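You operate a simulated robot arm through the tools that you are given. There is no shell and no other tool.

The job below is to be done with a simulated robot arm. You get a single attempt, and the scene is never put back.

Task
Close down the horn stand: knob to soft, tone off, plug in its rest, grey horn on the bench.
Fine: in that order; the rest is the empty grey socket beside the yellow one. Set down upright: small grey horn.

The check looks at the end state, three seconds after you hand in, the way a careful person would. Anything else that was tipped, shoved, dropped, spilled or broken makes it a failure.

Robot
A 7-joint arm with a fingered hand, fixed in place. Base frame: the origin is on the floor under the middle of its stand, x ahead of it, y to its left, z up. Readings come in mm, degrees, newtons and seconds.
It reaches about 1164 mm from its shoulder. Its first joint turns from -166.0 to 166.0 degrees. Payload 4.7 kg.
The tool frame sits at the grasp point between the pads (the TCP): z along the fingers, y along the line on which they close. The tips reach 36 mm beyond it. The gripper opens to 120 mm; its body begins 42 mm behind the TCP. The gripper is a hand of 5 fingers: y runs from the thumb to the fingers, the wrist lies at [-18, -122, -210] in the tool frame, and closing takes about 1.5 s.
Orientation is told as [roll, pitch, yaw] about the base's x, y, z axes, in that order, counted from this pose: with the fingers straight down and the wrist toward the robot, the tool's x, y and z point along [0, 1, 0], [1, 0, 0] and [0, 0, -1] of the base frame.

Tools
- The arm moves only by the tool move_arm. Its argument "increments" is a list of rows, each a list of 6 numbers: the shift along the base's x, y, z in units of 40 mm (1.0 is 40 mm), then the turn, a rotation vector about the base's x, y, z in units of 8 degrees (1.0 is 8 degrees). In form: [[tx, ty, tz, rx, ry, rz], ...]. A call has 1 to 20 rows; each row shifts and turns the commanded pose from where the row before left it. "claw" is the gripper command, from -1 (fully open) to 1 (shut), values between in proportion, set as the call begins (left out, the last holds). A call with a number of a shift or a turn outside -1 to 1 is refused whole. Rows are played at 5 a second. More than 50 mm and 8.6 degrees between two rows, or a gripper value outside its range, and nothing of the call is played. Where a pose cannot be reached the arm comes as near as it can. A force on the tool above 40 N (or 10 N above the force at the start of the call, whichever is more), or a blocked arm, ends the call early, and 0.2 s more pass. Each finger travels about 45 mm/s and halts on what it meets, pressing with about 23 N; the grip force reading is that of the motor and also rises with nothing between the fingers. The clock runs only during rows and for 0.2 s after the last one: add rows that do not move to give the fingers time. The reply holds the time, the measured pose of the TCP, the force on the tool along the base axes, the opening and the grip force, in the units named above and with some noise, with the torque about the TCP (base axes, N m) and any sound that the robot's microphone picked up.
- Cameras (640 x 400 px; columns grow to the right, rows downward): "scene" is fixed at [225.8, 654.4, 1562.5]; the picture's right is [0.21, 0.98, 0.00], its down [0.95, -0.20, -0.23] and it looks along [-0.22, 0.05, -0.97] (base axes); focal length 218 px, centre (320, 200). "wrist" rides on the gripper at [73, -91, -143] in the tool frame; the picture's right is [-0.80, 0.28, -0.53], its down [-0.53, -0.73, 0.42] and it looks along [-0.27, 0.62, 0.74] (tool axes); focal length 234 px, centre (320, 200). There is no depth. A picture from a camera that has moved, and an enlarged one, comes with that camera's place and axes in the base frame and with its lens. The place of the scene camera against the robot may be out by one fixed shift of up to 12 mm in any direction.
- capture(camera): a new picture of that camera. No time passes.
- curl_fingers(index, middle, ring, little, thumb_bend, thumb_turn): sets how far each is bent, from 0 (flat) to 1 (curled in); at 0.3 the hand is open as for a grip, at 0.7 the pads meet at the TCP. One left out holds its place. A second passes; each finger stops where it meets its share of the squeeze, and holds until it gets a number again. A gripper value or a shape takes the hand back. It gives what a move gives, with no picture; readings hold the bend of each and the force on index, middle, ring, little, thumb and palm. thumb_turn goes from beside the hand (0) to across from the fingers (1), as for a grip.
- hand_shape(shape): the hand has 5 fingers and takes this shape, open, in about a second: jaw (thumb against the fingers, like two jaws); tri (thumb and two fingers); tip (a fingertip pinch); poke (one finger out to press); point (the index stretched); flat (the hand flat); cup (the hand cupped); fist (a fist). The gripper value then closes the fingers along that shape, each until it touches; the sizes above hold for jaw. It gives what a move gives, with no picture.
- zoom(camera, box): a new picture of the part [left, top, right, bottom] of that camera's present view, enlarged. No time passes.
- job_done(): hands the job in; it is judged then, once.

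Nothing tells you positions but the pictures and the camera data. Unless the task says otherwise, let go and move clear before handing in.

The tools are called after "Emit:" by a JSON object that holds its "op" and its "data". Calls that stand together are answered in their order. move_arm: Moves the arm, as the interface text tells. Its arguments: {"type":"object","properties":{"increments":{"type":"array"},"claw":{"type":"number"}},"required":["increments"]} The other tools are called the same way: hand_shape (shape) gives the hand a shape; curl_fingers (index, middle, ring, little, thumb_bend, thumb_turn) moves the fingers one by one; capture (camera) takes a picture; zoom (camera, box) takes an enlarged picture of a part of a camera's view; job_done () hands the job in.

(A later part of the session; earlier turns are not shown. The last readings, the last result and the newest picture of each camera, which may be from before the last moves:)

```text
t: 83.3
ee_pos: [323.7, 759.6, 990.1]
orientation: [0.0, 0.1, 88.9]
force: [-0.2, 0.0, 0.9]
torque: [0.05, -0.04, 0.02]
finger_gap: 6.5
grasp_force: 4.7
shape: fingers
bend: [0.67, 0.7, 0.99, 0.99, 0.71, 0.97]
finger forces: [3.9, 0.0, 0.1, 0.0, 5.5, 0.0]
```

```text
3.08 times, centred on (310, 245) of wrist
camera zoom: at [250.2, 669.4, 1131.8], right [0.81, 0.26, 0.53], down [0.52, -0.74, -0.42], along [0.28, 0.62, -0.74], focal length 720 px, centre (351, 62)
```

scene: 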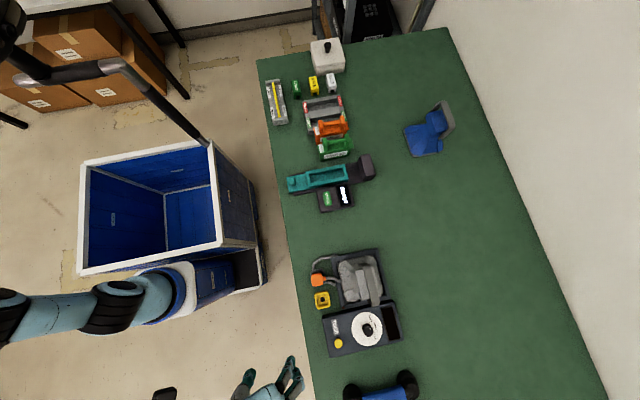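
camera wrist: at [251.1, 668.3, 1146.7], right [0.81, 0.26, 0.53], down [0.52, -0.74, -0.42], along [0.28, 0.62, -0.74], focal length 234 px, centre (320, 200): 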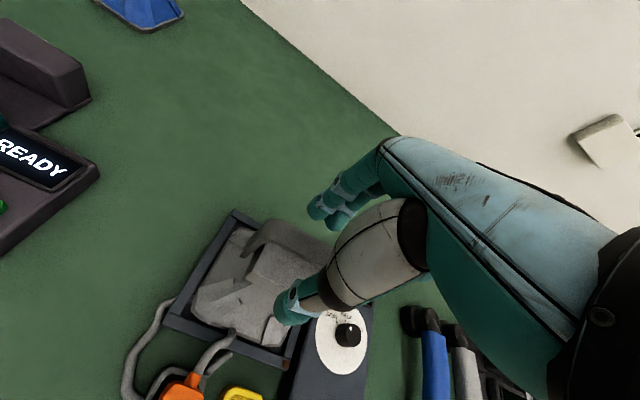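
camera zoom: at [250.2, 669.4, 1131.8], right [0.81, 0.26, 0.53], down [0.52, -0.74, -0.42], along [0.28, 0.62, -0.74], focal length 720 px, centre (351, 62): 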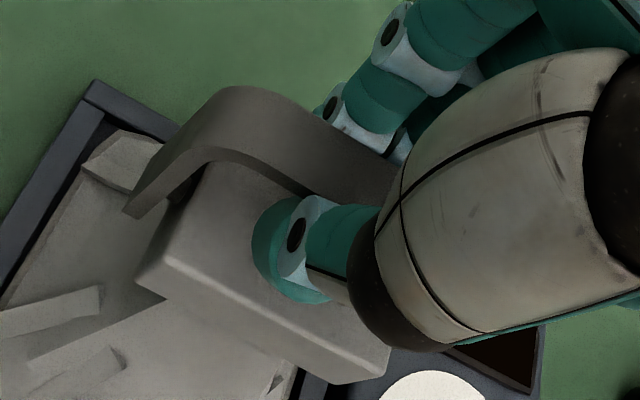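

Index and thumb now touch the bar evenly. Squeezing firmly, including the middle finger.

Emit:
{"op": "curl_fingers", "data": {"index": 0.76, "middle": 0.8, "thumb_bend": 0.84}}

Emit:
{"op": "zoom", "data": {"camera": "wrist", "box": [240, 180, 380, 310]}}

Emit:
{"op": "zoom", "data": {"camera": "scene", "box": [310, 230, 410, 330]}}

```text
t: 84.3
ee_pos: [324.5, 758.8, 988.6]
orientation: [0.0, 0.0, 88.9]
force: [0.9, -0.4, -3.8]
torque: [0.02, 0.04, 0.0]
finger_gap: 0.1
grasp_force: 3.2
shape: fingers
bend: [0.75, 0.79, 0.99, 0.99, 0.78, 0.97]
finger forces: [0.0, 3.8, 0.1, 0.0, 2.8, 0.1]
```

```text
3.08 times, centred on (310, 245) of wrist
camera zoom: at [250.2, 669.4, 1131.9], right [0.81, 0.26, 0.53], down [0.52, -0.74, -0.42], along [0.28, 0.62, -0.74], focal length 720 px, centre (351, 62)
```

zoom: 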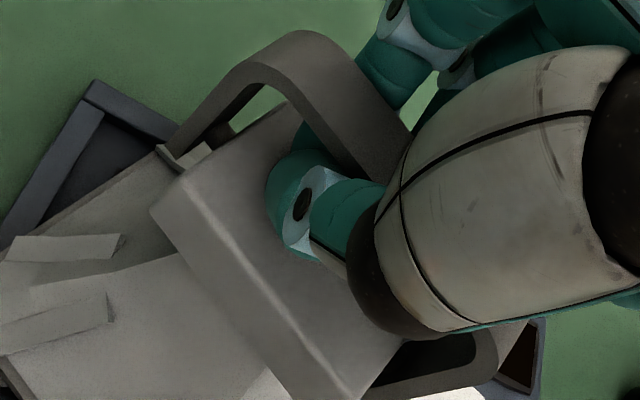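

```text
4.00 times, centred on (360, 280) of scene
camera zoom: at [225.8, 654.4, 1562.5], right [0.21, 0.98, 0.0], down [0.95, -0.2, -0.23], along [-0.22, 0.05, -0.97], focal length 872 px, centre (160, -120)
```

zoom: 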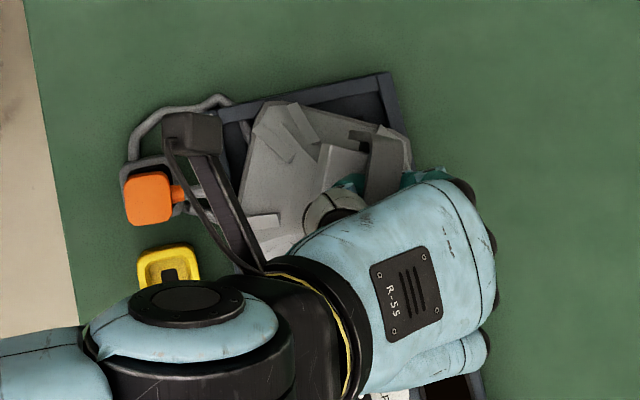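

The squeeze made the fingers slip beneath the bar and the horn twisted in its tray. I'll stop and look carefully before doing anything else.

Emit:
{"op": "capture", "data": {"camera": "wrist"}}

Emit:
{"op": "zoom", "data": {"camera": "wrist", "box": [160, 150, 400, 390]}}

Emit:
{"op": "zoom", "data": {"camera": "scene", "box": [330, 235, 400, 305]}}

```text
taken
camera wrist: at [250.2, 669.4, 1131.9], right [0.81, 0.26, 0.53], down [0.52, -0.74, -0.42], along [0.28, 0.62, -0.74], focal length 234 px, centre (320, 200)
```

wrist: 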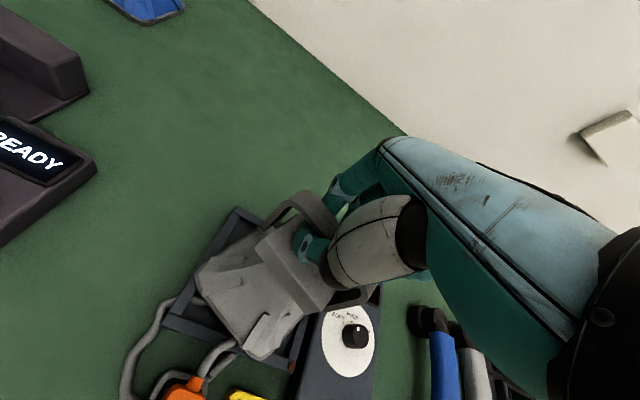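

```text
1.67 times, centred on (280, 270) of wrist
camera zoom: at [250.2, 669.4, 1131.9], right [0.81, 0.26, 0.53], down [0.52, -0.74, -0.42], along [0.28, 0.62, -0.74], focal length 390 px, centre (387, 83)
```

zoom: 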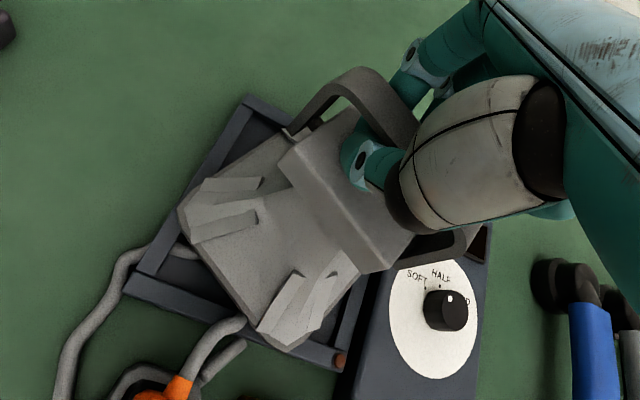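

```text
5.71 times, centred on (365, 270) of scene
camera zoom: at [225.8, 654.4, 1562.5], right [0.21, 0.98, 0.0], down [0.95, -0.2, -0.23], along [-0.22, 0.05, -0.97], focal length 1246 px, centre (63, -200)
```

zoom: 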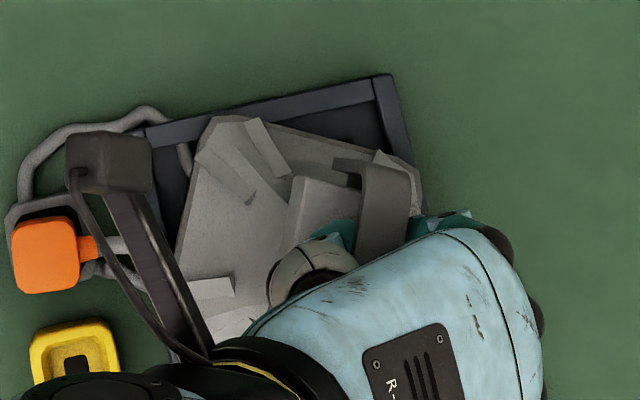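

The thumb and fingers have now closed underneath the bar, so the handle is captured in a closed loop (about 4 N of its weight is on the hand). That's a secure hook; I'll lift very slowly and see how the horn hangs.

Emit:
{"op": "move_arm", "data": {"increments": [[0, 0, 0.08, 0, 0, 0], [0, 0, 0.08, 0, 0, 0], [0, 0, 0.08, 0, 0, 0], [0, 0, 0.08, 0, 0, 0], [0, 0, 0, 0, 0, 0], [0, 0, 0, 0, 0, 0]]}}

Emit:
{"op": "zoom", "data": {"camera": "wrist", "box": [160, 150, 400, 390]}}

Emit:
{"op": "zoom", "data": {"camera": "scene", "box": [330, 235, 400, 305]}}

```text
t: 85.7
ee_pos: [325.2, 758.8, 1002.6]
orientation: [0.0, 0.0, 88.9]
force: [-0.2, -0.8, -2.9]
torque: [0.02, 0.01, -0.02]
finger_gap: 0.0
grasp_force: 2.9
shape: fingers
bend: [0.75, 0.79, 0.99, 0.99, 0.78, 0.97]
finger forces: [0.1, 4.0, 0.0, 0.1, 2.5, 0.1]
```

```text
1.67 times, centred on (280, 270) of wrist
camera zoom: at [250.9, 669.5, 1145.3], right [0.81, 0.26, 0.53], down [0.52, -0.74, -0.42], along [0.28, 0.62, -0.74], focal length 390 px, centre (387, 83)
```

zoom: 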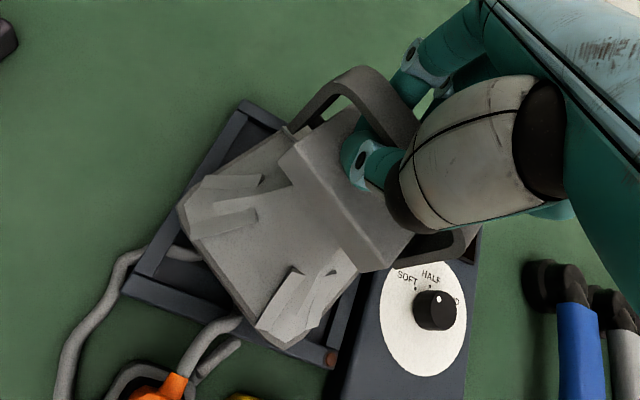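

```text
5.71 times, centred on (365, 270) of scene
camera zoom: at [225.8, 654.4, 1562.5], right [0.21, 0.98, 0.0], down [0.95, -0.2, -0.23], along [-0.22, 0.05, -0.97], focal length 1246 px, centre (63, -200)
```

zoom: 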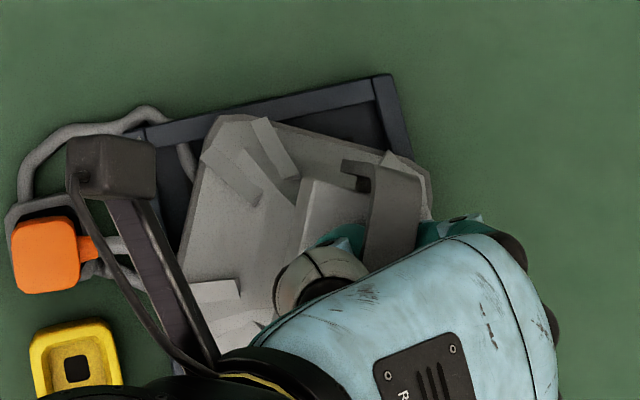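

The horn now hangs level from the hooked handle (yawed about −26°, weight ~3.5 N). I'll lift another 50 mm gently and check it hangs steadily.

Emit:
{"op": "move_arm", "data": {"increments": [[0, 0, 0.15, 0, 0, 0], [0, 0, 0.2, 0, 0, 0], [0, 0, 0.2, 0, 0, 0], [0, 0, 0.2, 0, 0, 0], [0, 0, 0.2, 0, 0, 0], [0, 0, 0.2, 0, 0, 0], [0, 0, 0.1, 0, 0, 0], [0, 0, 0, 0, 0, 0], [0, 0, 0, 0, 0, 0]]}}

Emit:
{"op": "zoom", "data": {"camera": "wrist", "box": [160, 150, 400, 390]}}

Emit:
{"op": "zoom", "data": {"camera": "scene", "box": [300, 220, 420, 340]}}

```text
t: 87.7
ee_pos: [324.8, 759.9, 1053.4]
orientation: [0.1, 0.0, 88.9]
force: [-0.5, -0.1, -3.5]
torque: [0.01, 0.04, 0.03]
finger_gap: 0.0
grasp_force: 2.7
shape: fingers
bend: [0.75, 0.79, 0.99, 0.99, 0.78, 0.97]
finger forces: [0.0, 3.8, 0.0, 0.1, 2.3, 0.0]
```

```text
1.67 times, centred on (280, 270) of wrist
camera zoom: at [251.0, 669.3, 1194.6], right [0.81, 0.26, 0.53], down [0.52, -0.74, -0.42], along [0.28, 0.62, -0.74], focal length 390 px, centre (387, 83)
```

zoom: 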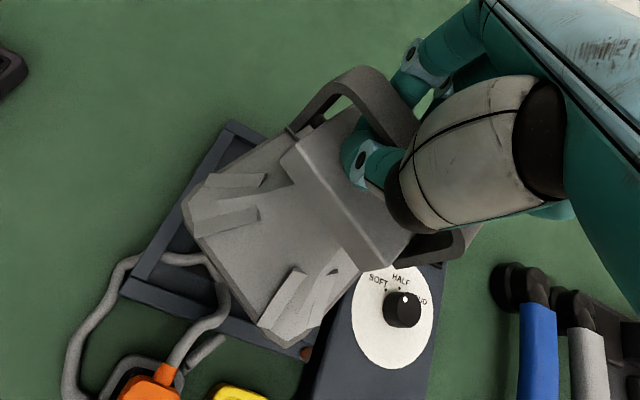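

```text
3.33 times, centred on (360, 280) of scene
camera zoom: at [225.8, 654.4, 1562.5], right [0.21, 0.98, 0.0], down [0.95, -0.2, -0.23], along [-0.22, 0.05, -0.97], focal length 727 px, centre (187, -67)
```

zoom: 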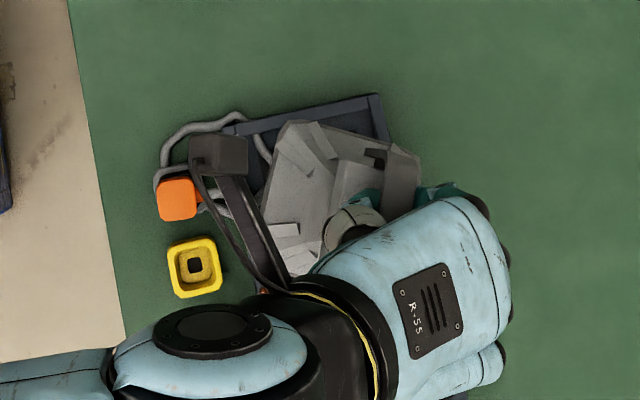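

It hangs steadily. Now carrying it slowly in +y to the free bench area beyond the tray.

Emit:
{"op": "move_arm", "data": {"increments": [[-0.03, 0.12, 0, 0, 0, 0], [-0.05, 0.25, 0, 0, 0, 0], [-0.06, 0.3, 0, 0, 0, 0], [-0.06, 0.3, 0, 0, 0, 0], [-0.06, 0.3, 0, 0, 0, 0], [-0.06, 0.3, 0, 0, 0, 0], [-0.06, 0.3, 0, 0, 0, 0], [-0.06, 0.3, 0, 0, 0, 0], [-0.05, 0.25, 0, 0, 0, 0], [-0.03, 0.12, 0, 0, 0, 0], [0, 0, 0, 0, 0, 0]]}}

Emit:
{"op": "capture", "data": {"camera": "wrist"}}

Emit:
{"op": "capture", "data": {"camera": "scene"}}

```text
t: 90.1
ee_pos: [304.0, 861.0, 1052.8]
orientation: [0.0, 0.1, 88.9]
force: [-0.2, -0.1, -3.7]
torque: [0.05, 0.03, 0.01]
finger_gap: 0.0
grasp_force: 3.5
shape: fingers
bend: [0.75, 0.79, 0.99, 0.99, 0.78, 0.97]
finger forces: [0.2, 3.9, 0.1, 0.0, 2.3, 0.0]
```

```text
taken
camera wrist: at [229.8, 771.0, 1195.1], right [0.81, 0.26, 0.53], down [0.52, -0.74, -0.42], along [0.28, 0.62, -0.74], focal length 234 px, centre (320, 200)
```

wrist: 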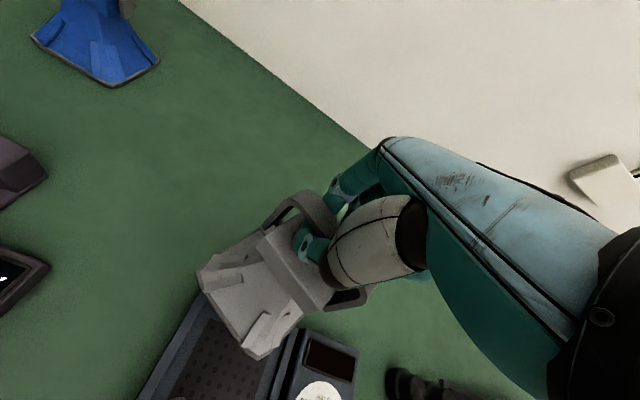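

```text
taken
```

scene: 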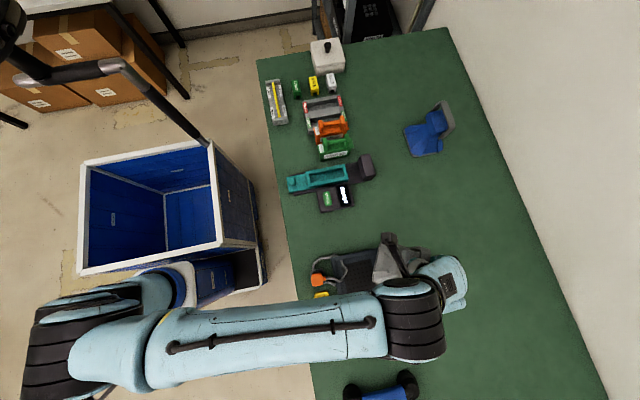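

Steady so far. Continuing another ~95 mm in +y.

Emit:
{"op": "move_arm", "data": {"increments": [[-0.02, 0.12, 0, 0, 0, 0], [-0.03, 0.25, 0, 0, 0, 0], [-0.03, 0.3, 0, 0, 0, 0], [-0.03, 0.3, 0, 0, 0, 0], [-0.03, 0.3, 0, 0, 0, 0], [-0.03, 0.3, 0, 0, 0, 0], [-0.03, 0.3, 0, 0, 0, 0], [-0.03, 0.3, 0, 0, 0, 0], [-0.02, 0.2, 0, 0, 0, 0], [0, 0, 0, 0, 0, 0], [0, 0, 0, 0, 0, 0]]}}

Emit:
{"op": "capture", "data": {"camera": "wrist"}}

Emit:
{"op": "capture", "data": {"camera": "scene"}}

Emit:
{"op": "zoom", "data": {"camera": "scene", "box": [360, 200, 500, 330]}}

```text
t: 92.5
ee_pos: [294.6, 945.1, 1050.1]
orientation: [0.0, 0.0, 88.9]
force: [-0.8, -0.4, -4.4]
torque: [-0.02, 0.02, 0.01]
finger_gap: 0.0
grasp_force: 3.3
shape: fingers
bend: [0.75, 0.79, 0.99, 0.99, 0.78, 0.97]
finger forces: [0.1, 4.0, 0.0, 0.1, 2.1, 0.0]
out of reach, approached as far as the arm can: row 9
```

```text
taken
camera wrist: at [220.8, 855.3, 1194.3], right [0.81, 0.26, 0.53], down [0.52, -0.74, -0.42], along [0.28, 0.62, -0.74], focal length 234 px, centre (320, 200)
```

wrist: 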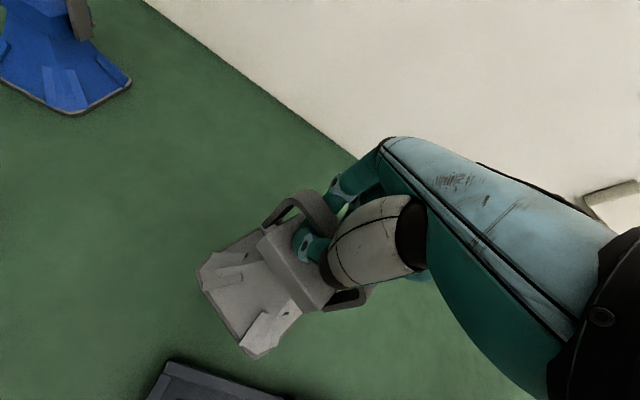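

```text
taken
```

scene: 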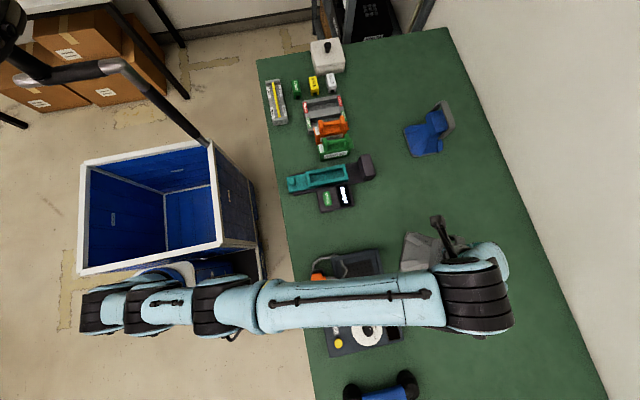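

```text
3.08 times, centred on (430, 265) of scene
camera zoom: at [225.8, 654.4, 1562.5], right [0.21, 0.98, 0.0], down [0.95, -0.2, -0.23], along [-0.22, 0.05, -0.97], focal length 671 px, centre (-18, 0)
```

zoom: 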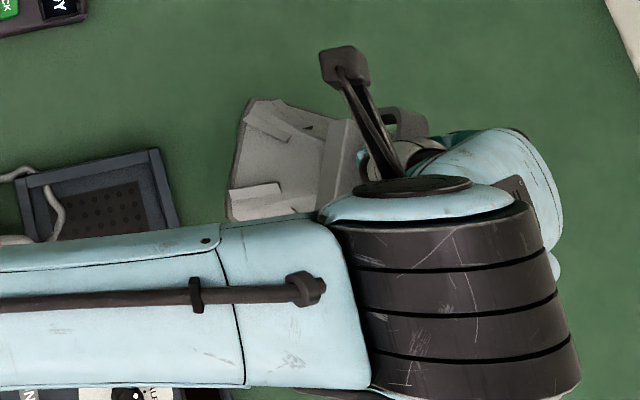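

The arm is at its reach limit there, so I'll set the horn down closer: about (185, 905), which is clear of the tray corner (250, 838) and of the teal fixture. Moving there at the same height.

Emit:
{"op": "move_arm", "data": {"increments": [[-0.1, -0.04, 0, 0, 0, 0], [-0.2, -0.08, 0, 0, 0, 0], [-0.27, -0.09, 0, 0, 0, 0], [-0.27, -0.09, 0, 0, 0, 0], [-0.27, -0.09, 0, 0, 0, 0], [-0.27, -0.09, 0, 0, 0, 0], [-0.27, -0.09, 0, 0, 0, 0], [-0.27, -0.09, 0, 0, 0, 0], [-0.27, -0.09, 0, 0, 0, 0], [-0.2, -0.07, 0, 0, 0, 0], [-0.15, -0.04, 0, 0, 0, 0], [0, 0, 0, 0, 0, 0], [0, 0, 0, 0, 0, 0]]}}

Emit:
{"op": "capture", "data": {"camera": "wrist"}}

Emit:
{"op": "capture", "data": {"camera": "scene"}}

Emit:
{"op": "zoom", "data": {"camera": "scene", "box": [330, 170, 480, 310]}}

```text
t: 95.3
ee_pos: [193.8, 910.0, 1051.3]
orientation: [0.0, 0.0, 88.8]
force: [-0.5, 0.4, -4.6]
torque: [0.0, -0.01, 0.0]
finger_gap: 0.0
grasp_force: 2.9
shape: fingers
bend: [0.75, 0.79, 0.99, 0.99, 0.78, 0.97]
finger forces: [0.1, 3.8, 0.1, 0.0, 1.9, 0.0]
```

```text
taken
camera wrist: at [119.5, 820.5, 1193.7], right [0.81, 0.26, 0.53], down [0.52, -0.74, -0.42], along [0.28, 0.62, -0.74], focal length 234 px, centre (320, 200)
```

wrist: 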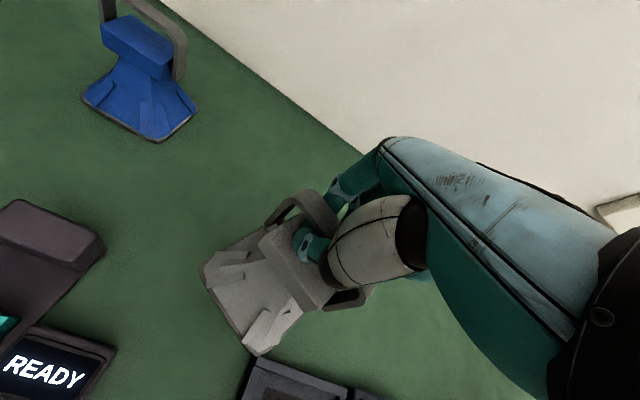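

```text
taken
```

scene: 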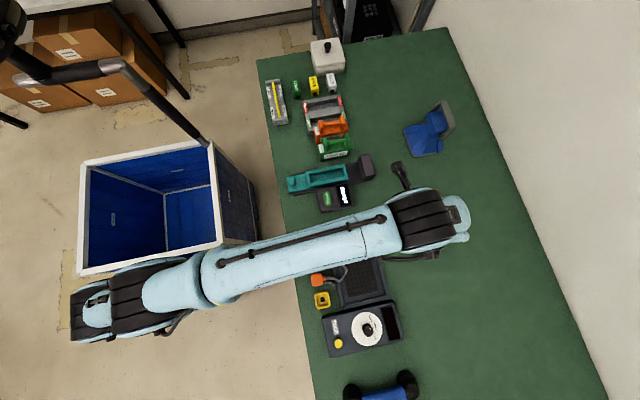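

```text
2.86 times, centred on (405, 240) of scene
camera zoom: at [225.8, 654.4, 1562.5], right [0.21, 0.98, 0.0], down [0.95, -0.2, -0.23], along [-0.22, 0.05, -0.97], focal length 623 px, centre (77, 86)
```

zoom: 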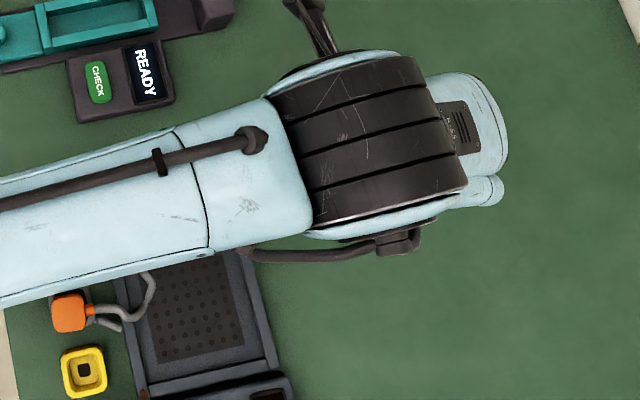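

The horn hangs clear. I'll shift 25 mm further in −x for more room from the tray, then begin lowering gently.

Emit:
{"op": "move_arm", "data": {"increments": [[-0.15, 0, 0, 0, 0, 0], [-0.2, 0, 0, 0, 0, 0], [-0.2, 0, -0.1, 0, 0, 0], [-0.1, 0, -0.2, 0, 0, 0], [0, 0, -0.25, 0, 0, 0], [0, 0, -0.25, 0, 0, 0], [0, 0, -0.2, 0, 0, 0], [0, 0, -0.1, 0, 0, 0], [0, 0, 0, 0, 0, 0], [0, 0, 0, 0, 0, 0]]}}

Emit:
{"op": "capture", "data": {"camera": "wrist"}}

Emit:
{"op": "zoom", "data": {"camera": "wrist", "box": [170, 150, 400, 390]}}

```text
t: 97.5
ee_pos: [166.9, 913.0, 1007.9]
orientation: [-0.1, 0.0, 88.8]
force: [-0.3, -0.8, -3.6]
torque: [-0.02, 0.0, 0.0]
finger_gap: 0.3
grasp_force: 3.0
shape: fingers
bend: [0.75, 0.79, 0.99, 0.99, 0.78, 0.97]
finger forces: [0.1, 3.8, 0.0, 0.1, 1.9, 0.0]
```

```text
taken
camera wrist: at [93.5, 821.3, 1150.3], right [0.81, 0.26, 0.53], down [0.52, -0.74, -0.42], along [0.28, 0.62, -0.74], focal length 234 px, centre (320, 200)
```

wrist: 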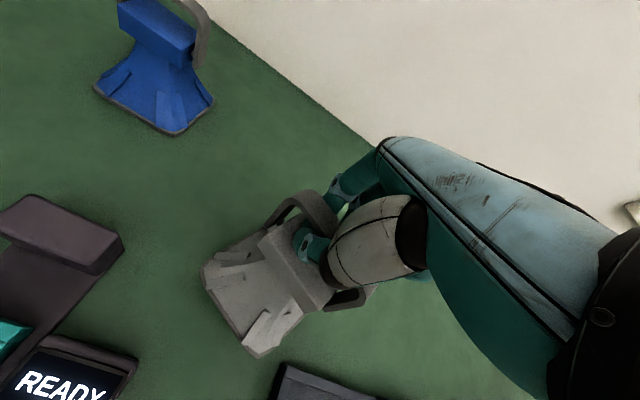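

```text
1.67 times, centred on (285, 270) of wrist
camera zoom: at [93.5, 821.3, 1150.3], right [0.81, 0.26, 0.53], down [0.52, -0.74, -0.42], along [0.28, 0.62, -0.74], focal length 390 px, centre (378, 83)
```

zoom: 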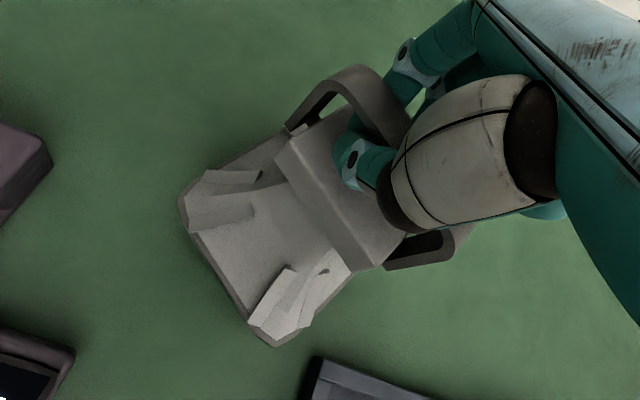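

Lowering further in 3–4 mm steps, watching for the weight to come off the hand.

Emit:
{"op": "move_arm", "data": {"increments": [[0, 0, -0.1, 0, 0, 0], [0, 0, -0.1, 0, 0, 0], [0, 0, -0.1, 0, 0, 0], [0, 0, -0.08, 0, 0, 0], [0, 0, 0, 0, 0, 0]]}}

Emit:
{"op": "zoom", "data": {"camera": "wrist", "box": [170, 150, 400, 390]}}

```text
t: 98.7
ee_pos: [166.0, 910.2, 990.9]
orientation: [0.1, -0.1, 88.9]
force: [-0.5, 0.4, -3.6]
torque: [-0.03, 0.04, 0.03]
finger_gap: 0.1
grasp_force: 2.9
shape: fingers
bend: [0.75, 0.79, 0.99, 0.99, 0.78, 0.97]
finger forces: [0.1, 3.7, 0.0, 0.0, 1.8, 0.0]
```

```text
1.67 times, centred on (285, 270) of wrist
camera zoom: at [93.3, 820.8, 1133.9], right [0.81, 0.26, 0.53], down [0.52, -0.74, -0.42], along [0.28, 0.62, -0.74], focal length 390 px, centre (378, 83)
```

zoom: 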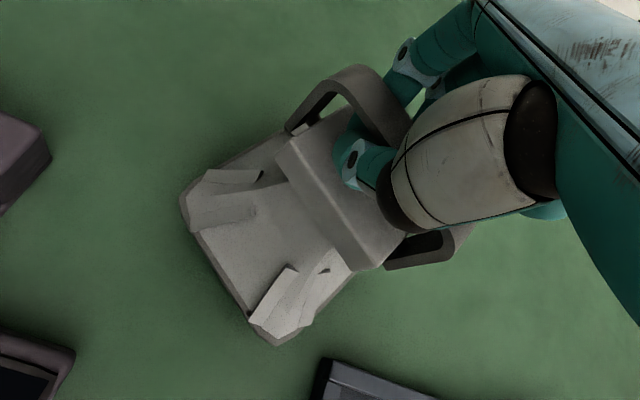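

Emit:
{"op": "move_arm", "data": {"increments": [[0, 0, -0.06, 0, 0, 0], [0, 0, -0.06, 0, 0, 0], [0, 0, -0.06, 0, 0, 0], [0, 0, 0, 0, 0, 0]]}}

Emit:
{"op": "zoom", "data": {"camera": "wrist", "box": [170, 150, 400, 390]}}

```text
t: 99.7
ee_pos: [166.6, 911.2, 983.8]
orientation: [-0.1, 0.0, 88.8]
force: [-0.6, 0.3, -4.0]
torque: [-0.04, -0.01, -0.02]
finger_gap: 0.0
grasp_force: 3.1
shape: fingers
bend: [0.75, 0.79, 0.99, 0.99, 0.78, 0.97]
finger forces: [0.1, 3.7, 0.0, 0.1, 1.8, 0.1]
```

```text
1.67 times, centred on (285, 270) of wrist
camera zoom: at [93.7, 820.5, 1127.3], right [0.81, 0.26, 0.53], down [0.52, -0.74, -0.42], along [0.28, 0.62, -0.74], focal length 390 px, centre (378, 83)
```

zoom: 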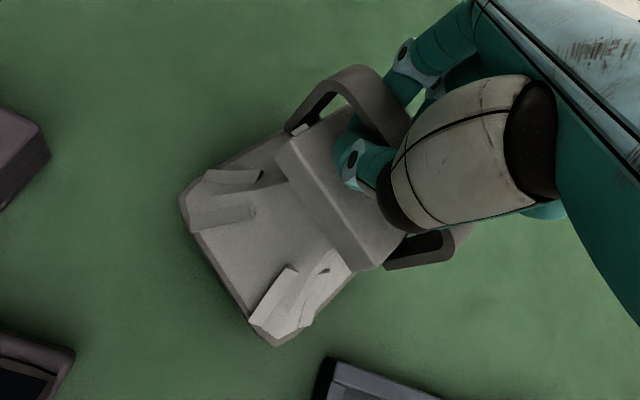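

Shadows under the flange are tightening; nearly down. Continuing in 2 mm steps.

Emit:
{"op": "move_arm", "data": {"increments": [[0, 0, -0.05, 0, 0, 0], [0, 0, -0.05, 0, 0, 0], [0, 0, -0.05, 0, 0, 0], [0, 0, 0, 0, 0, 0]]}}

Emit:
{"op": "zoom", "data": {"camera": "wrist", "box": [170, 150, 400, 390]}}

```text
t: 100.7
ee_pos: [167.1, 909.6, 978.4]
orientation: [-0.1, -0.1, 88.9]
force: [-0.5, 0.5, -4.0]
torque: [0.0, 0.06, 0.04]
finger_gap: 0.1
grasp_force: 3.2
shape: fingers
bend: [0.75, 0.79, 0.99, 0.99, 0.78, 0.97]
finger forces: [0.2, 3.8, 0.0, 0.0, 1.8, 0.0]
```

```text
1.67 times, centred on (285, 270) of wrist
camera zoom: at [94.1, 820.1, 1121.5], right [0.81, 0.26, 0.53], down [0.52, -0.74, -0.42], along [0.28, 0.62, -0.74], focal length 390 px, centre (378, 83)
```

zoom: 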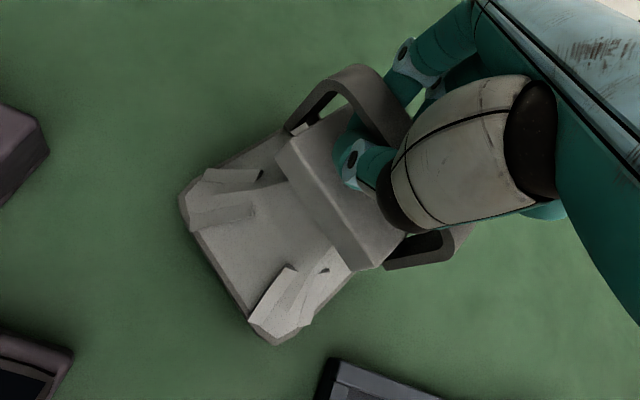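

Emit:
{"op": "move_arm", "data": {"increments": [[0, 0, -0.05, 0, 0, 0], [0, 0, -0.05, 0, 0, 0], [0, 0, -0.05, 0, 0, 0], [0, 0, 0, 0, 0, 0]]}}

Emit:
{"op": "zoom", "data": {"camera": "wrist", "box": [170, 150, 400, 390]}}

```text
t: 101.7
ee_pos: [167.3, 909.2, 971.3]
orientation: [0.0, 0.0, 88.9]
force: [-0.1, 0.0, -4.4]
torque: [-0.03, 0.0, 0.0]
finger_gap: 0.0
grasp_force: 2.9
shape: fingers
bend: [0.75, 0.79, 0.99, 0.99, 0.78, 0.97]
finger forces: [0.1, 3.9, 0.1, 0.0, 1.8, 0.0]
```

```text
1.67 times, centred on (285, 270) of wrist
camera zoom: at [93.5, 820.2, 1115.2], right [0.81, 0.26, 0.53], down [0.52, -0.74, -0.42], along [0.28, 0.62, -0.74], focal length 390 px, centre (378, 83)
```

zoom: 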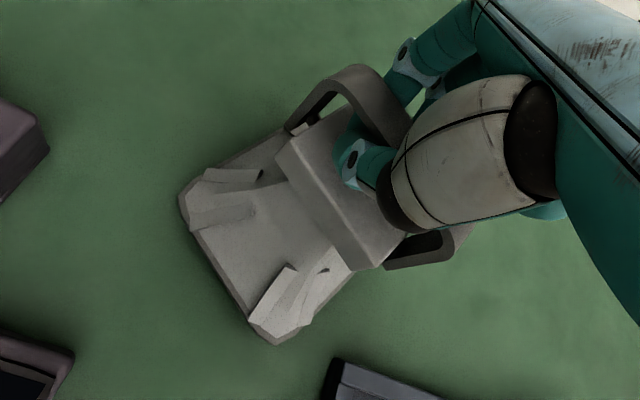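

Emit:
{"op": "move_arm", "data": {"increments": [[0, 0, -0.05, 0, 0, 0], [0, 0, -0.05, 0, 0, 0], [0, 0, -0.05, 0, 0, 0], [0, 0, 0, 0, 0, 0]]}}

Emit:
{"op": "zoom", "data": {"camera": "wrist", "box": [170, 150, 400, 390]}}

```text
t: 102.7
ee_pos: [166.6, 909.5, 966.3]
orientation: [-0.1, 0.0, 88.8]
force: [-0.1, 0.9, -3.6]
torque: [-0.02, -0.01, 0.04]
finger_gap: 0.0
grasp_force: 3.0
shape: fingers
bend: [0.75, 0.79, 0.99, 0.99, 0.78, 0.97]
finger forces: [0.1, 3.9, 0.0, 0.1, 1.8, 0.0]
```

```text
1.67 times, centred on (285, 270) of wrist
camera zoom: at [92.8, 820.5, 1109.3], right [0.81, 0.26, 0.53], down [0.52, -0.74, -0.42], along [0.28, 0.62, -0.74], focal length 390 px, centre (378, 83)
```

zoom: 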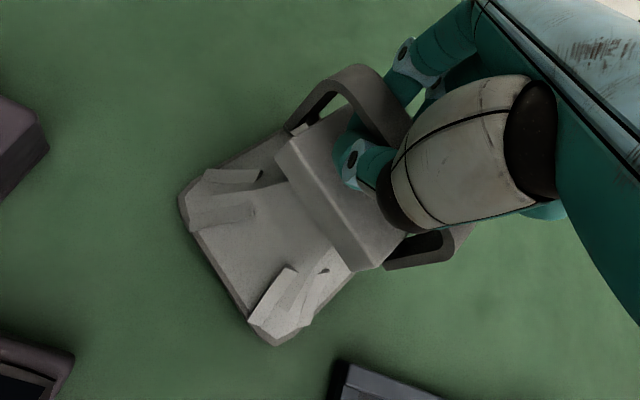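

Emit:
{"op": "move_arm", "data": {"increments": [[0, 0, -0.05, 0, 0, 0], [0, 0, -0.05, 0, 0, 0], [0, 0, -0.05, 0, 0, 0], [0, 0, 0, 0, 0, 0]]}}

Emit:
{"op": "zoom", "data": {"camera": "wrist", "box": [170, 150, 400, 390]}}

```text
t: 103.7
ee_pos: [167.1, 908.6, 960.5]
orientation: [0.1, 0.0, 88.8]
force: [-0.6, 1.0, -0.5]
torque: [0.0, 0.02, 0.03]
finger_gap: 0.2
grasp_force: 2.1
shape: fingers
bend: [0.75, 0.8, 0.99, 0.99, 0.78, 0.97]
finger forces: [0.0, 2.7, 0.0, 0.0, 1.8, 0.0]
```

```text
1.67 times, centred on (285, 270) of wrist
camera zoom: at [93.4, 820.4, 1103.4], right [0.81, 0.26, 0.53], down [0.52, -0.74, -0.42], along [0.28, 0.62, -0.74], focal length 390 px, centre (378, 83)
```

zoom: 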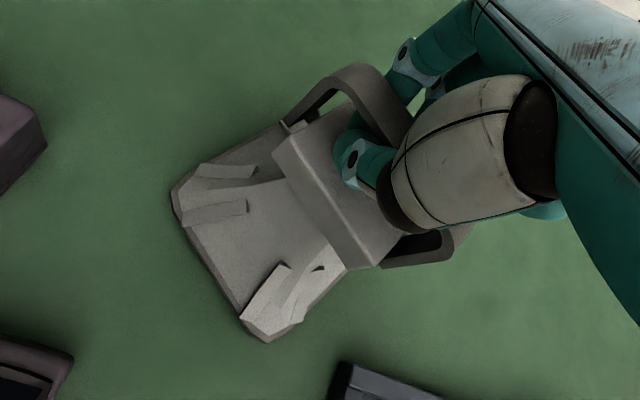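

Touchdown: the load has come off the hand. A little more lowering so the horn can settle flat.

Emit:
{"op": "move_arm", "data": {"increments": [[0, 0, -0.04, 0, 0, 0], [0, 0, -0.04, 0, 0, 0], [0, 0, 0, 0, 0, 0]]}}

Emit:
{"op": "zoom", "data": {"camera": "wrist", "box": [170, 150, 400, 390]}}

```text
t: 104.5
ee_pos: [166.4, 909.8, 960.9]
orientation: [0.1, -0.1, 88.8]
force: [-0.4, 0.9, 10.7]
torque: [0.19, 0.15, 0.0]
finger_gap: 0.0
grasp_force: 12.0
shape: fingers
bend: [0.75, 0.8, 0.99, 0.99, 0.78, 0.97]
finger forces: [21.4, 1.7, 0.0, 0.0, 1.5, 0.0]
```

```text
1.67 times, centred on (285, 270) of wrist
camera zoom: at [93.6, 819.9, 1102.1], right [0.81, 0.26, 0.53], down [0.52, -0.74, -0.43], along [0.28, 0.62, -0.74], focal length 390 px, centre (378, 83)
```

zoom: 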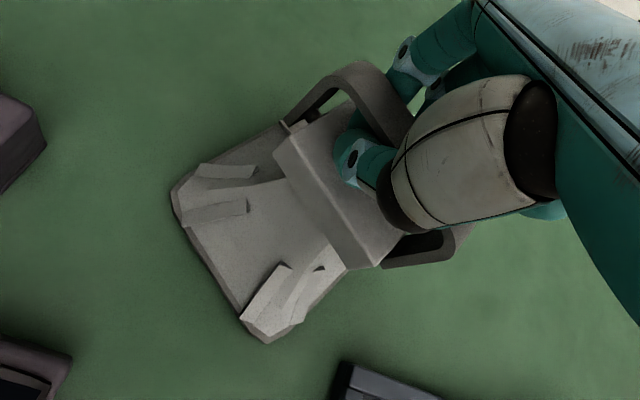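

Index tip now rests on the block, so the horn is fully down. I'll rise ~2 mm to unload, then open the fingers in small stages while rising step by step.

Emit:
{"op": "move_arm", "data": {"increments": [[0, 0, 0.04, 0, 0, 0], [0, 0, 0.02, 0, 0, 0], [0, 0, 0, 0, 0, 0]]}}

Emit:
{"op": "curl_fingers", "data": {"index": 0.72, "middle": 0.73, "thumb_bend": 0.73}}

Emit:
{"op": "zoom", "data": {"camera": "wrist", "box": [170, 150, 400, 390]}}

```text
t: 105.3
ee_pos: [167.4, 910.9, 959.7]
orientation: [0.0, 0.1, 88.8]
force: [0.7, 0.4, 7.0]
torque: [0.18, 0.09, -0.02]
finger_gap: 0.0
grasp_force: 1.8
shape: fingers
bend: [0.75, 0.8, 0.99, 0.99, 0.78, 0.97]
finger forces: [0.0, 1.9, 0.0, 0.0, 1.6, 0.1]
```

```text
t: 106.3
ee_pos: [166.0, 909.9, 961.5]
orientation: [-0.1, -0.2, 88.9]
force: [-0.6, 4.7, 18.3]
torque: [0.21, 0.23, -0.08]
finger_gap: 0.0
grasp_force: 15.3
shape: fingers
bend: [0.72, 0.73, 0.99, 0.99, 0.73, 0.97]
finger forces: [20.9, 0.1, 0.1, 0.1, 9.2, 0.0]
```

```text
1.67 times, centred on (285, 270) of wrist
camera zoom: at [93.1, 820.1, 1104.2], right [0.81, 0.26, 0.53], down [0.52, -0.74, -0.43], along [0.28, 0.62, -0.74], focal length 390 px, centre (378, 83)
```

zoom: 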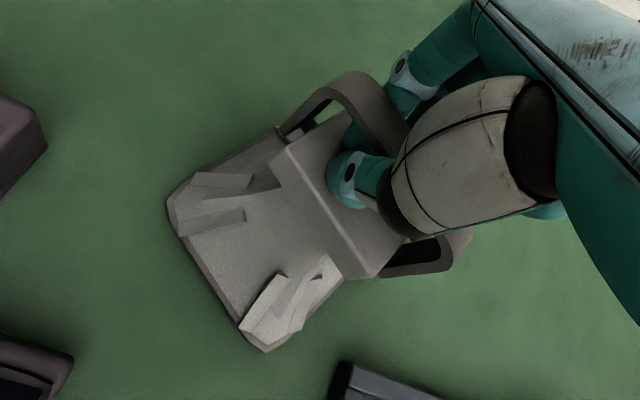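

The tips press on the block as they straighten; rising 5 mm to relieve.

Emit:
{"op": "move_arm", "data": {"increments": [[0, 0, 0.06, 0, 0, 0], [0, 0, 0.06, 0, 0, 0], [0, 0, 0, 0, 0, 0]]}}

Emit:
{"op": "zoom", "data": {"camera": "wrist", "box": [170, 150, 400, 390]}}

```text
t: 107.1
ee_pos: [166.2, 910.8, 961.5]
orientation: [-0.1, 0.3, 88.9]
force: [-1.0, 1.6, 1.1]
torque: [-0.01, 0.03, -0.04]
finger_gap: 0.2
grasp_force: 5.0
shape: fingers
bend: [0.72, 0.73, 0.99, 0.99, 0.72, 0.97]
finger forces: [7.3, 0.1, 0.1, 0.1, 2.6, 0.0]
```

```text
1.67 times, centred on (285, 270) of wrist
camera zoom: at [92.9, 821.1, 1105.2], right [0.81, 0.27, 0.52], down [0.52, -0.74, -0.42], along [0.28, 0.61, -0.74], focal length 390 px, centre (378, 83)
```

zoom: 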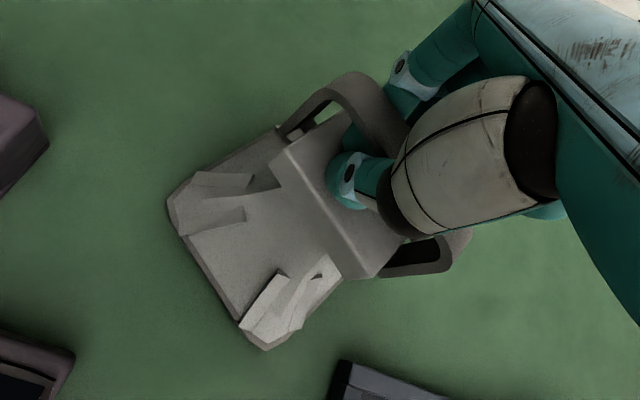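

Emit:
{"op": "curl_fingers", "data": {"index": 0.69, "middle": 0.69, "thumb_bend": 0.69}}

Emit:
{"op": "move_arm", "data": {"increments": [[0, 0, 0.05, 0, 0, 0], [0, 0, 0.05, 0, 0, 0], [0, 0, 0, 0, 0, 0]]}}

Emit:
{"op": "zoom", "data": {"camera": "wrist", "box": [170, 150, 400, 390]}}

```text
t: 108.1
ee_pos: [165.6, 909.7, 963.7]
orientation: [0.0, 0.0, 88.9]
force: [0.0, 0.2, -1.8]
torque: [-0.01, -0.05, -0.04]
finger_gap: 7.9
grasp_force: 1.4
shape: fingers
bend: [0.68, 0.69, 0.99, 0.99, 0.69, 0.97]
finger forces: [1.2, 0.1, 0.1, 0.1, 0.7, 0.0]
```

```text
t: 108.9
ee_pos: [167.2, 908.8, 968.5]
orientation: [0.0, 0.0, 88.9]
force: [0.0, -0.3, -2.2]
torque: [0.02, -0.02, 0.0]
finger_gap: 8.7
grasp_force: 1.3
shape: fingers
bend: [0.68, 0.69, 0.99, 0.99, 0.69, 0.97]
finger forces: [1.6, 0.0, 0.0, 0.1, 1.1, 0.1]
```

```text
1.67 times, centred on (285, 270) of wrist
camera zoom: at [93.2, 820.5, 1111.2], right [0.81, 0.26, 0.53], down [0.52, -0.74, -0.42], along [0.28, 0.62, -0.74], focal length 390 px, centre (378, 83)
```

zoom: 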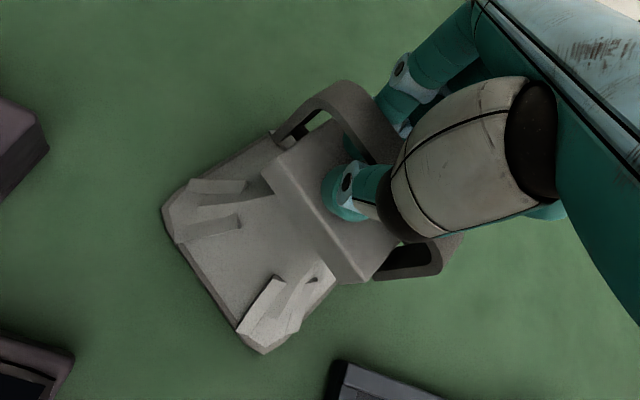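

Still a slight hook load (−2 N). Opening the digits further so the bar is free.

Emit:
{"op": "curl_fingers", "data": {"index": 0.64, "middle": 0.64, "thumb_bend": 0.64}}

Emit:
{"op": "curl_fingers", "data": {"index": 0.58, "middle": 0.58, "thumb_bend": 0.57}}

Emit:
{"op": "zoom", "data": {"camera": "wrist", "box": [170, 150, 400, 390]}}

```text
t: 109.9
ee_pos: [166.7, 910.9, 969.0]
orientation: [0.0, 0.0, 88.9]
force: [0.8, 0.0, 0.5]
torque: [0.01, 0.02, 0.0]
finger_gap: 20.6
grasp_force: 0.0
shape: fingers
bend: [0.64, 0.64, 0.99, 0.99, 0.64, 0.97]
finger forces: [0.1, 0.0, 0.1, 0.1, 0.0, 0.1]
```

```text
t: 110.9
ee_pos: [167.3, 910.2, 968.9]
orientation: [0.1, -0.1, 88.9]
force: [-0.2, -0.3, -0.4]
torque: [-0.03, -0.03, 0.03]
finger_gap: 42.8
grasp_force: 0.0
shape: fingers
bend: [0.57, 0.57, 0.99, 0.99, 0.56, 0.97]
finger forces: [0.0, 0.1, 0.0, 0.0, 0.1, 0.0]
```

```text
1.67 times, centred on (285, 270) of wrist
camera zoom: at [93.1, 820.4, 1111.4], right [0.81, 0.26, 0.53], down [0.52, -0.74, -0.42], along [0.28, 0.62, -0.74], focal length 390 px, centre (378, 83)
```

zoom: 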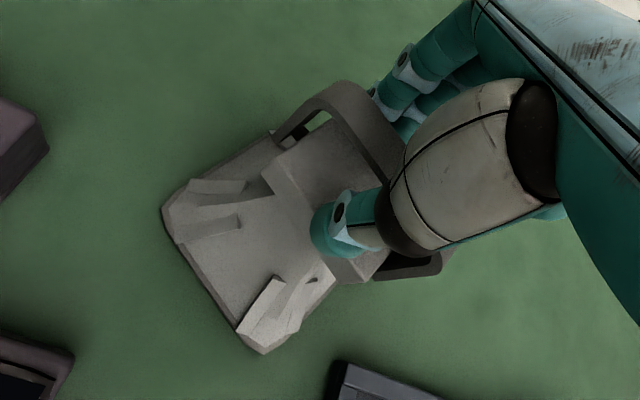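

The horn stands by itself with no forces on the hand. Opening wider and rising straight up slowly.

Emit:
{"op": "curl_fingers", "data": {"index": 0.46, "middle": 0.46, "thumb_bend": 0.42}}

Emit:
{"op": "move_arm", "data": {"increments": [[0, 0, 0.1, 0, 0, 0], [0, 0, 0.15, 0, 0, 0], [0, 0, 0.2, 0, 0, 0], [0, 0, 0.25, 0, 0, 0], [0, 0, 0.25, 0, 0, 0], [0, 0, 0, 0, 0, 0]]}}

Emit:
{"op": "capture", "data": {"camera": "wrist"}}

Emit:
{"op": "zoom", "data": {"camera": "wrist", "box": [170, 150, 400, 390]}}

```text
t: 111.9
ee_pos: [166.1, 910.1, 968.7]
orientation: [0.0, 0.1, 88.8]
force: [0.5, -0.7, -0.3]
torque: [0.07, -0.03, 0.01]
finger_gap: 80.7
grasp_force: 0.1
shape: fingers
bend: [0.46, 0.46, 0.99, 0.99, 0.42, 0.97]
finger forces: [0.0, 0.0, 0.0, 0.0, 0.0, 0.1]
```

```text
t: 113.3
ee_pos: [167.8, 911.0, 1007.8]
orientation: [0.0, 0.0, 88.9]
force: [-0.1, -0.2, 0.1]
torque: [0.02, 0.01, 0.01]
finger_gap: 80.9
grasp_force: 0.0
shape: fingers
bend: [0.46, 0.46, 0.99, 0.99, 0.42, 0.97]
finger forces: [0.1, 0.0, 0.0, 0.0, 0.1, 0.0]
```

```text
taken
camera wrist: at [93.4, 821.2, 1150.4], right [0.81, 0.26, 0.53], down [0.52, -0.74, -0.42], along [0.28, 0.62, -0.74], focal length 234 px, centre (320, 200)
```

wrist: 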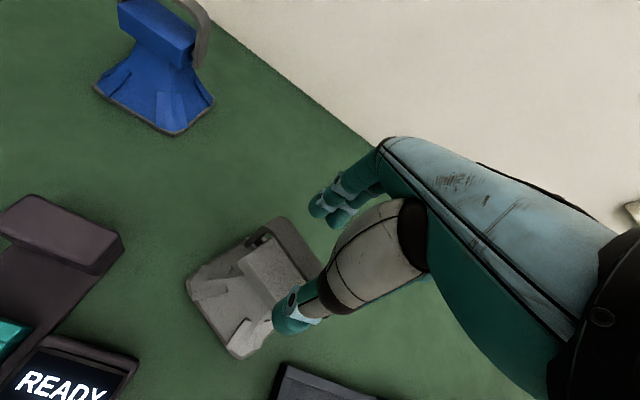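

```text
1.67 times, centred on (285, 270) of wrist
camera zoom: at [93.4, 821.2, 1150.4], right [0.81, 0.26, 0.53], down [0.52, -0.74, -0.42], along [0.28, 0.62, -0.74], focal length 390 px, centre (378, 83)
```

zoom: 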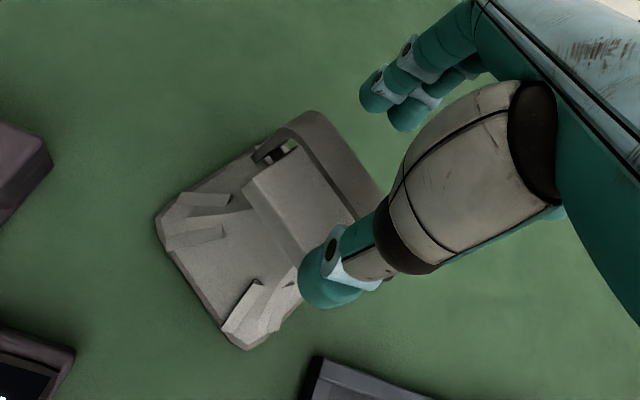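

The grey horn stands upright and undisturbed. Rising further and retreating toward the robot side, clear of everything.

Emit:
{"op": "move_arm", "data": {"increments": [[0, 0, 0.4, 0, 0, 0], [0, 0, 0.6, 0, 0, 0], [0, 0, 0.7, 0, 0, 0], [0, 0, 0.7, 0, 0, 0], [0, -0.3, 0.3, 0, 0, -0.3], [0, -0.6, 0, 0, 0, -0.5], [0, -0.7, 0, 0, 0, -0.5], [0, -0.7, 0, 0, 0, -0.5], [0, -0.7, 0, 0, 0, -0.5], [0, -0.7, 0, 0, 0, -0.5], [0, -0.7, 0, 0, 0, -0.5], [0, -0.7, 0, 0, 0, -0.5], [0, -0.7, 0, 0, 0, -0.5], [0, -0.7, 0, 0, 0, -0.5], [0, -0.7, 0, 0, 0, -0.5], [0, -0.5, 0, 0, 0, -0.5], [0, 0, 0, 0, 0, 0]]}}

Emit:
{"op": "capture", "data": {"camera": "scene"}}

Emit:
{"op": "capture", "data": {"camera": "wrist"}}

Emit:
{"op": "zoom", "data": {"camera": "scene", "box": [290, 180, 450, 360]}}

```text
t: 116.9
ee_pos: [167.3, 602.4, 1114.8]
orientation: [0.0, 0.1, 42.5]
force: [-0.7, 0.4, -0.7]
torque: [0.0, -0.01, 0.0]
finger_gap: 80.8
grasp_force: 0.1
shape: fingers
bend: [0.46, 0.46, 0.99, 0.99, 0.42, 0.97]
finger forces: [0.0, 0.0, 0.1, 0.0, 0.0, 0.1]
```

```text
taken
```

scene: 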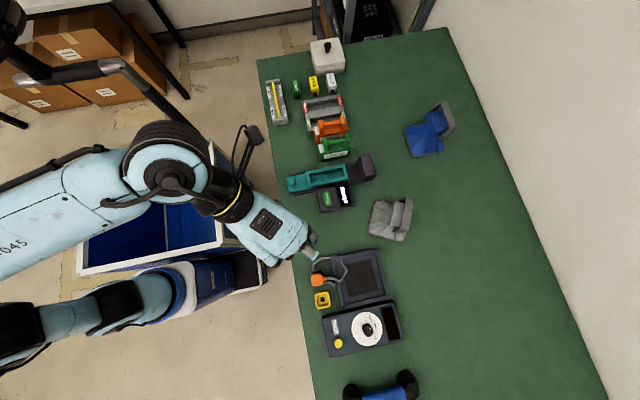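

```text
taken
camera wrist: at [50.7, 594.3, 1257.4], right [0.75, -0.4, 0.53], down [-0.18, -0.89, -0.42], along [0.64, 0.22, -0.74], focal length 234 px, centre (320, 200)
```

wrist: 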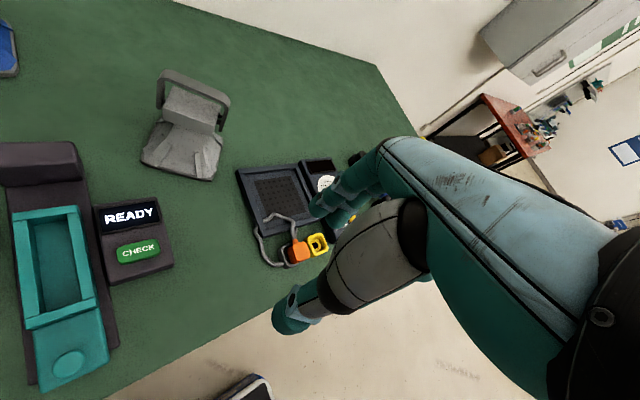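

```text
2.22 times, centred on (370, 270) of scene
camera zoom: at [225.8, 654.4, 1562.5], right [0.21, 0.98, 0.0], down [0.95, -0.2, -0.23], along [-0.22, 0.05, -0.97], focal length 485 px, centre (209, 44)
```

zoom: 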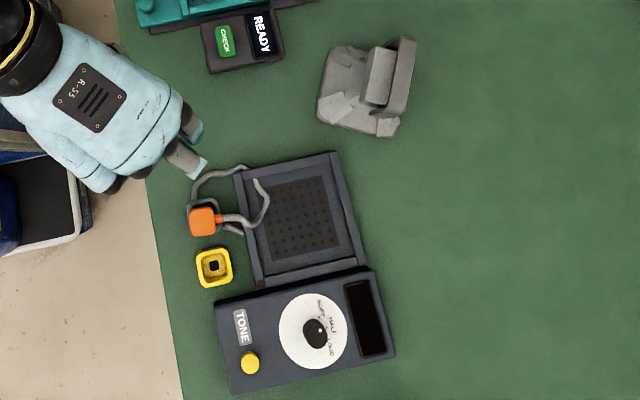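

The horn stands upright on the bench clear of other things. Verifying knob, plug seating, tone and horn closely before handing in.

Emit:
{"op": "zoom", "data": {"camera": "scene", "box": [345, 305, 395, 345]}}

Emit:
{"op": "zoom", "data": {"camera": "scene", "box": [305, 260, 345, 310]}}

Emit:
{"op": "zoom", "data": {"camera": "wrist", "box": [120, 50, 340, 280]}}

Emit:
{"op": "zoom", "data": {"camera": "wrist", "box": [250, 200, 340, 280]}}

```text
10.00 times, centred on (370, 325) of scene
camera zoom: at [225.8, 654.4, 1562.5], right [0.21, 0.98, 0.0], down [0.95, -0.2, -0.23], along [-0.22, 0.05, -0.97], focal length 2181 px, centre (-180, -1050)
```

zoom: 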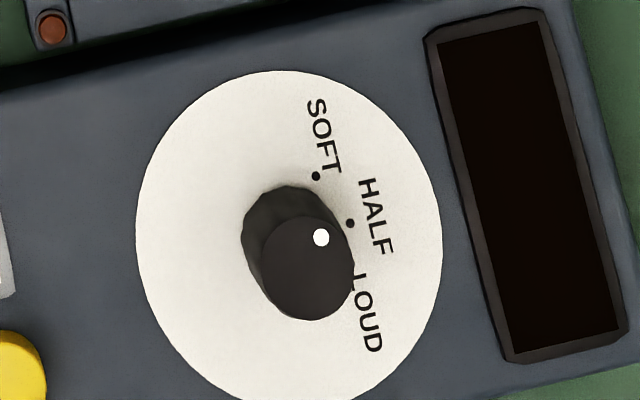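

```text
8.00 times, centred on (325, 285) of scene
camera zoom: at [225.8, 654.4, 1562.5], right [0.21, 0.98, 0.0], down [0.95, -0.2, -0.23], along [-0.22, 0.05, -0.97], focal length 1745 px, centre (280, -480)
```

zoom: 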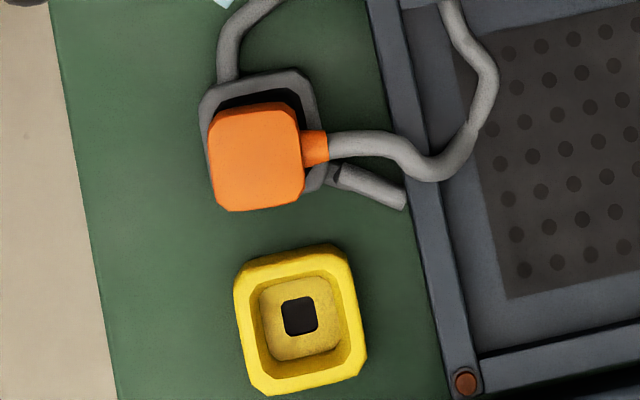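

```text
1.74 times, centred on (230, 165) of wrist
camera zoom: at [50.7, 594.3, 1257.4], right [0.75, -0.4, 0.53], down [-0.18, -0.89, -0.42], along [0.64, 0.22, -0.74], focal length 407 px, centre (476, 261)
```

zoom: 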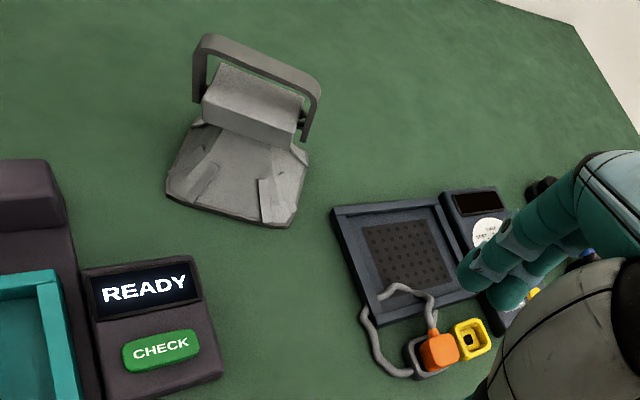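

```text
5.00 times, centred on (295, 240) of wrist
camera zoom: at [50.7, 594.3, 1257.4], right [0.75, -0.4, 0.53], down [-0.18, -0.89, -0.42], along [0.64, 0.22, -0.74], focal length 1171 px, centre (445, 0)
```

zoom: 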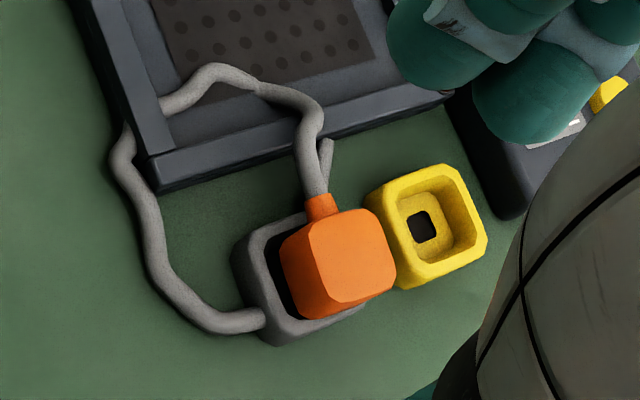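

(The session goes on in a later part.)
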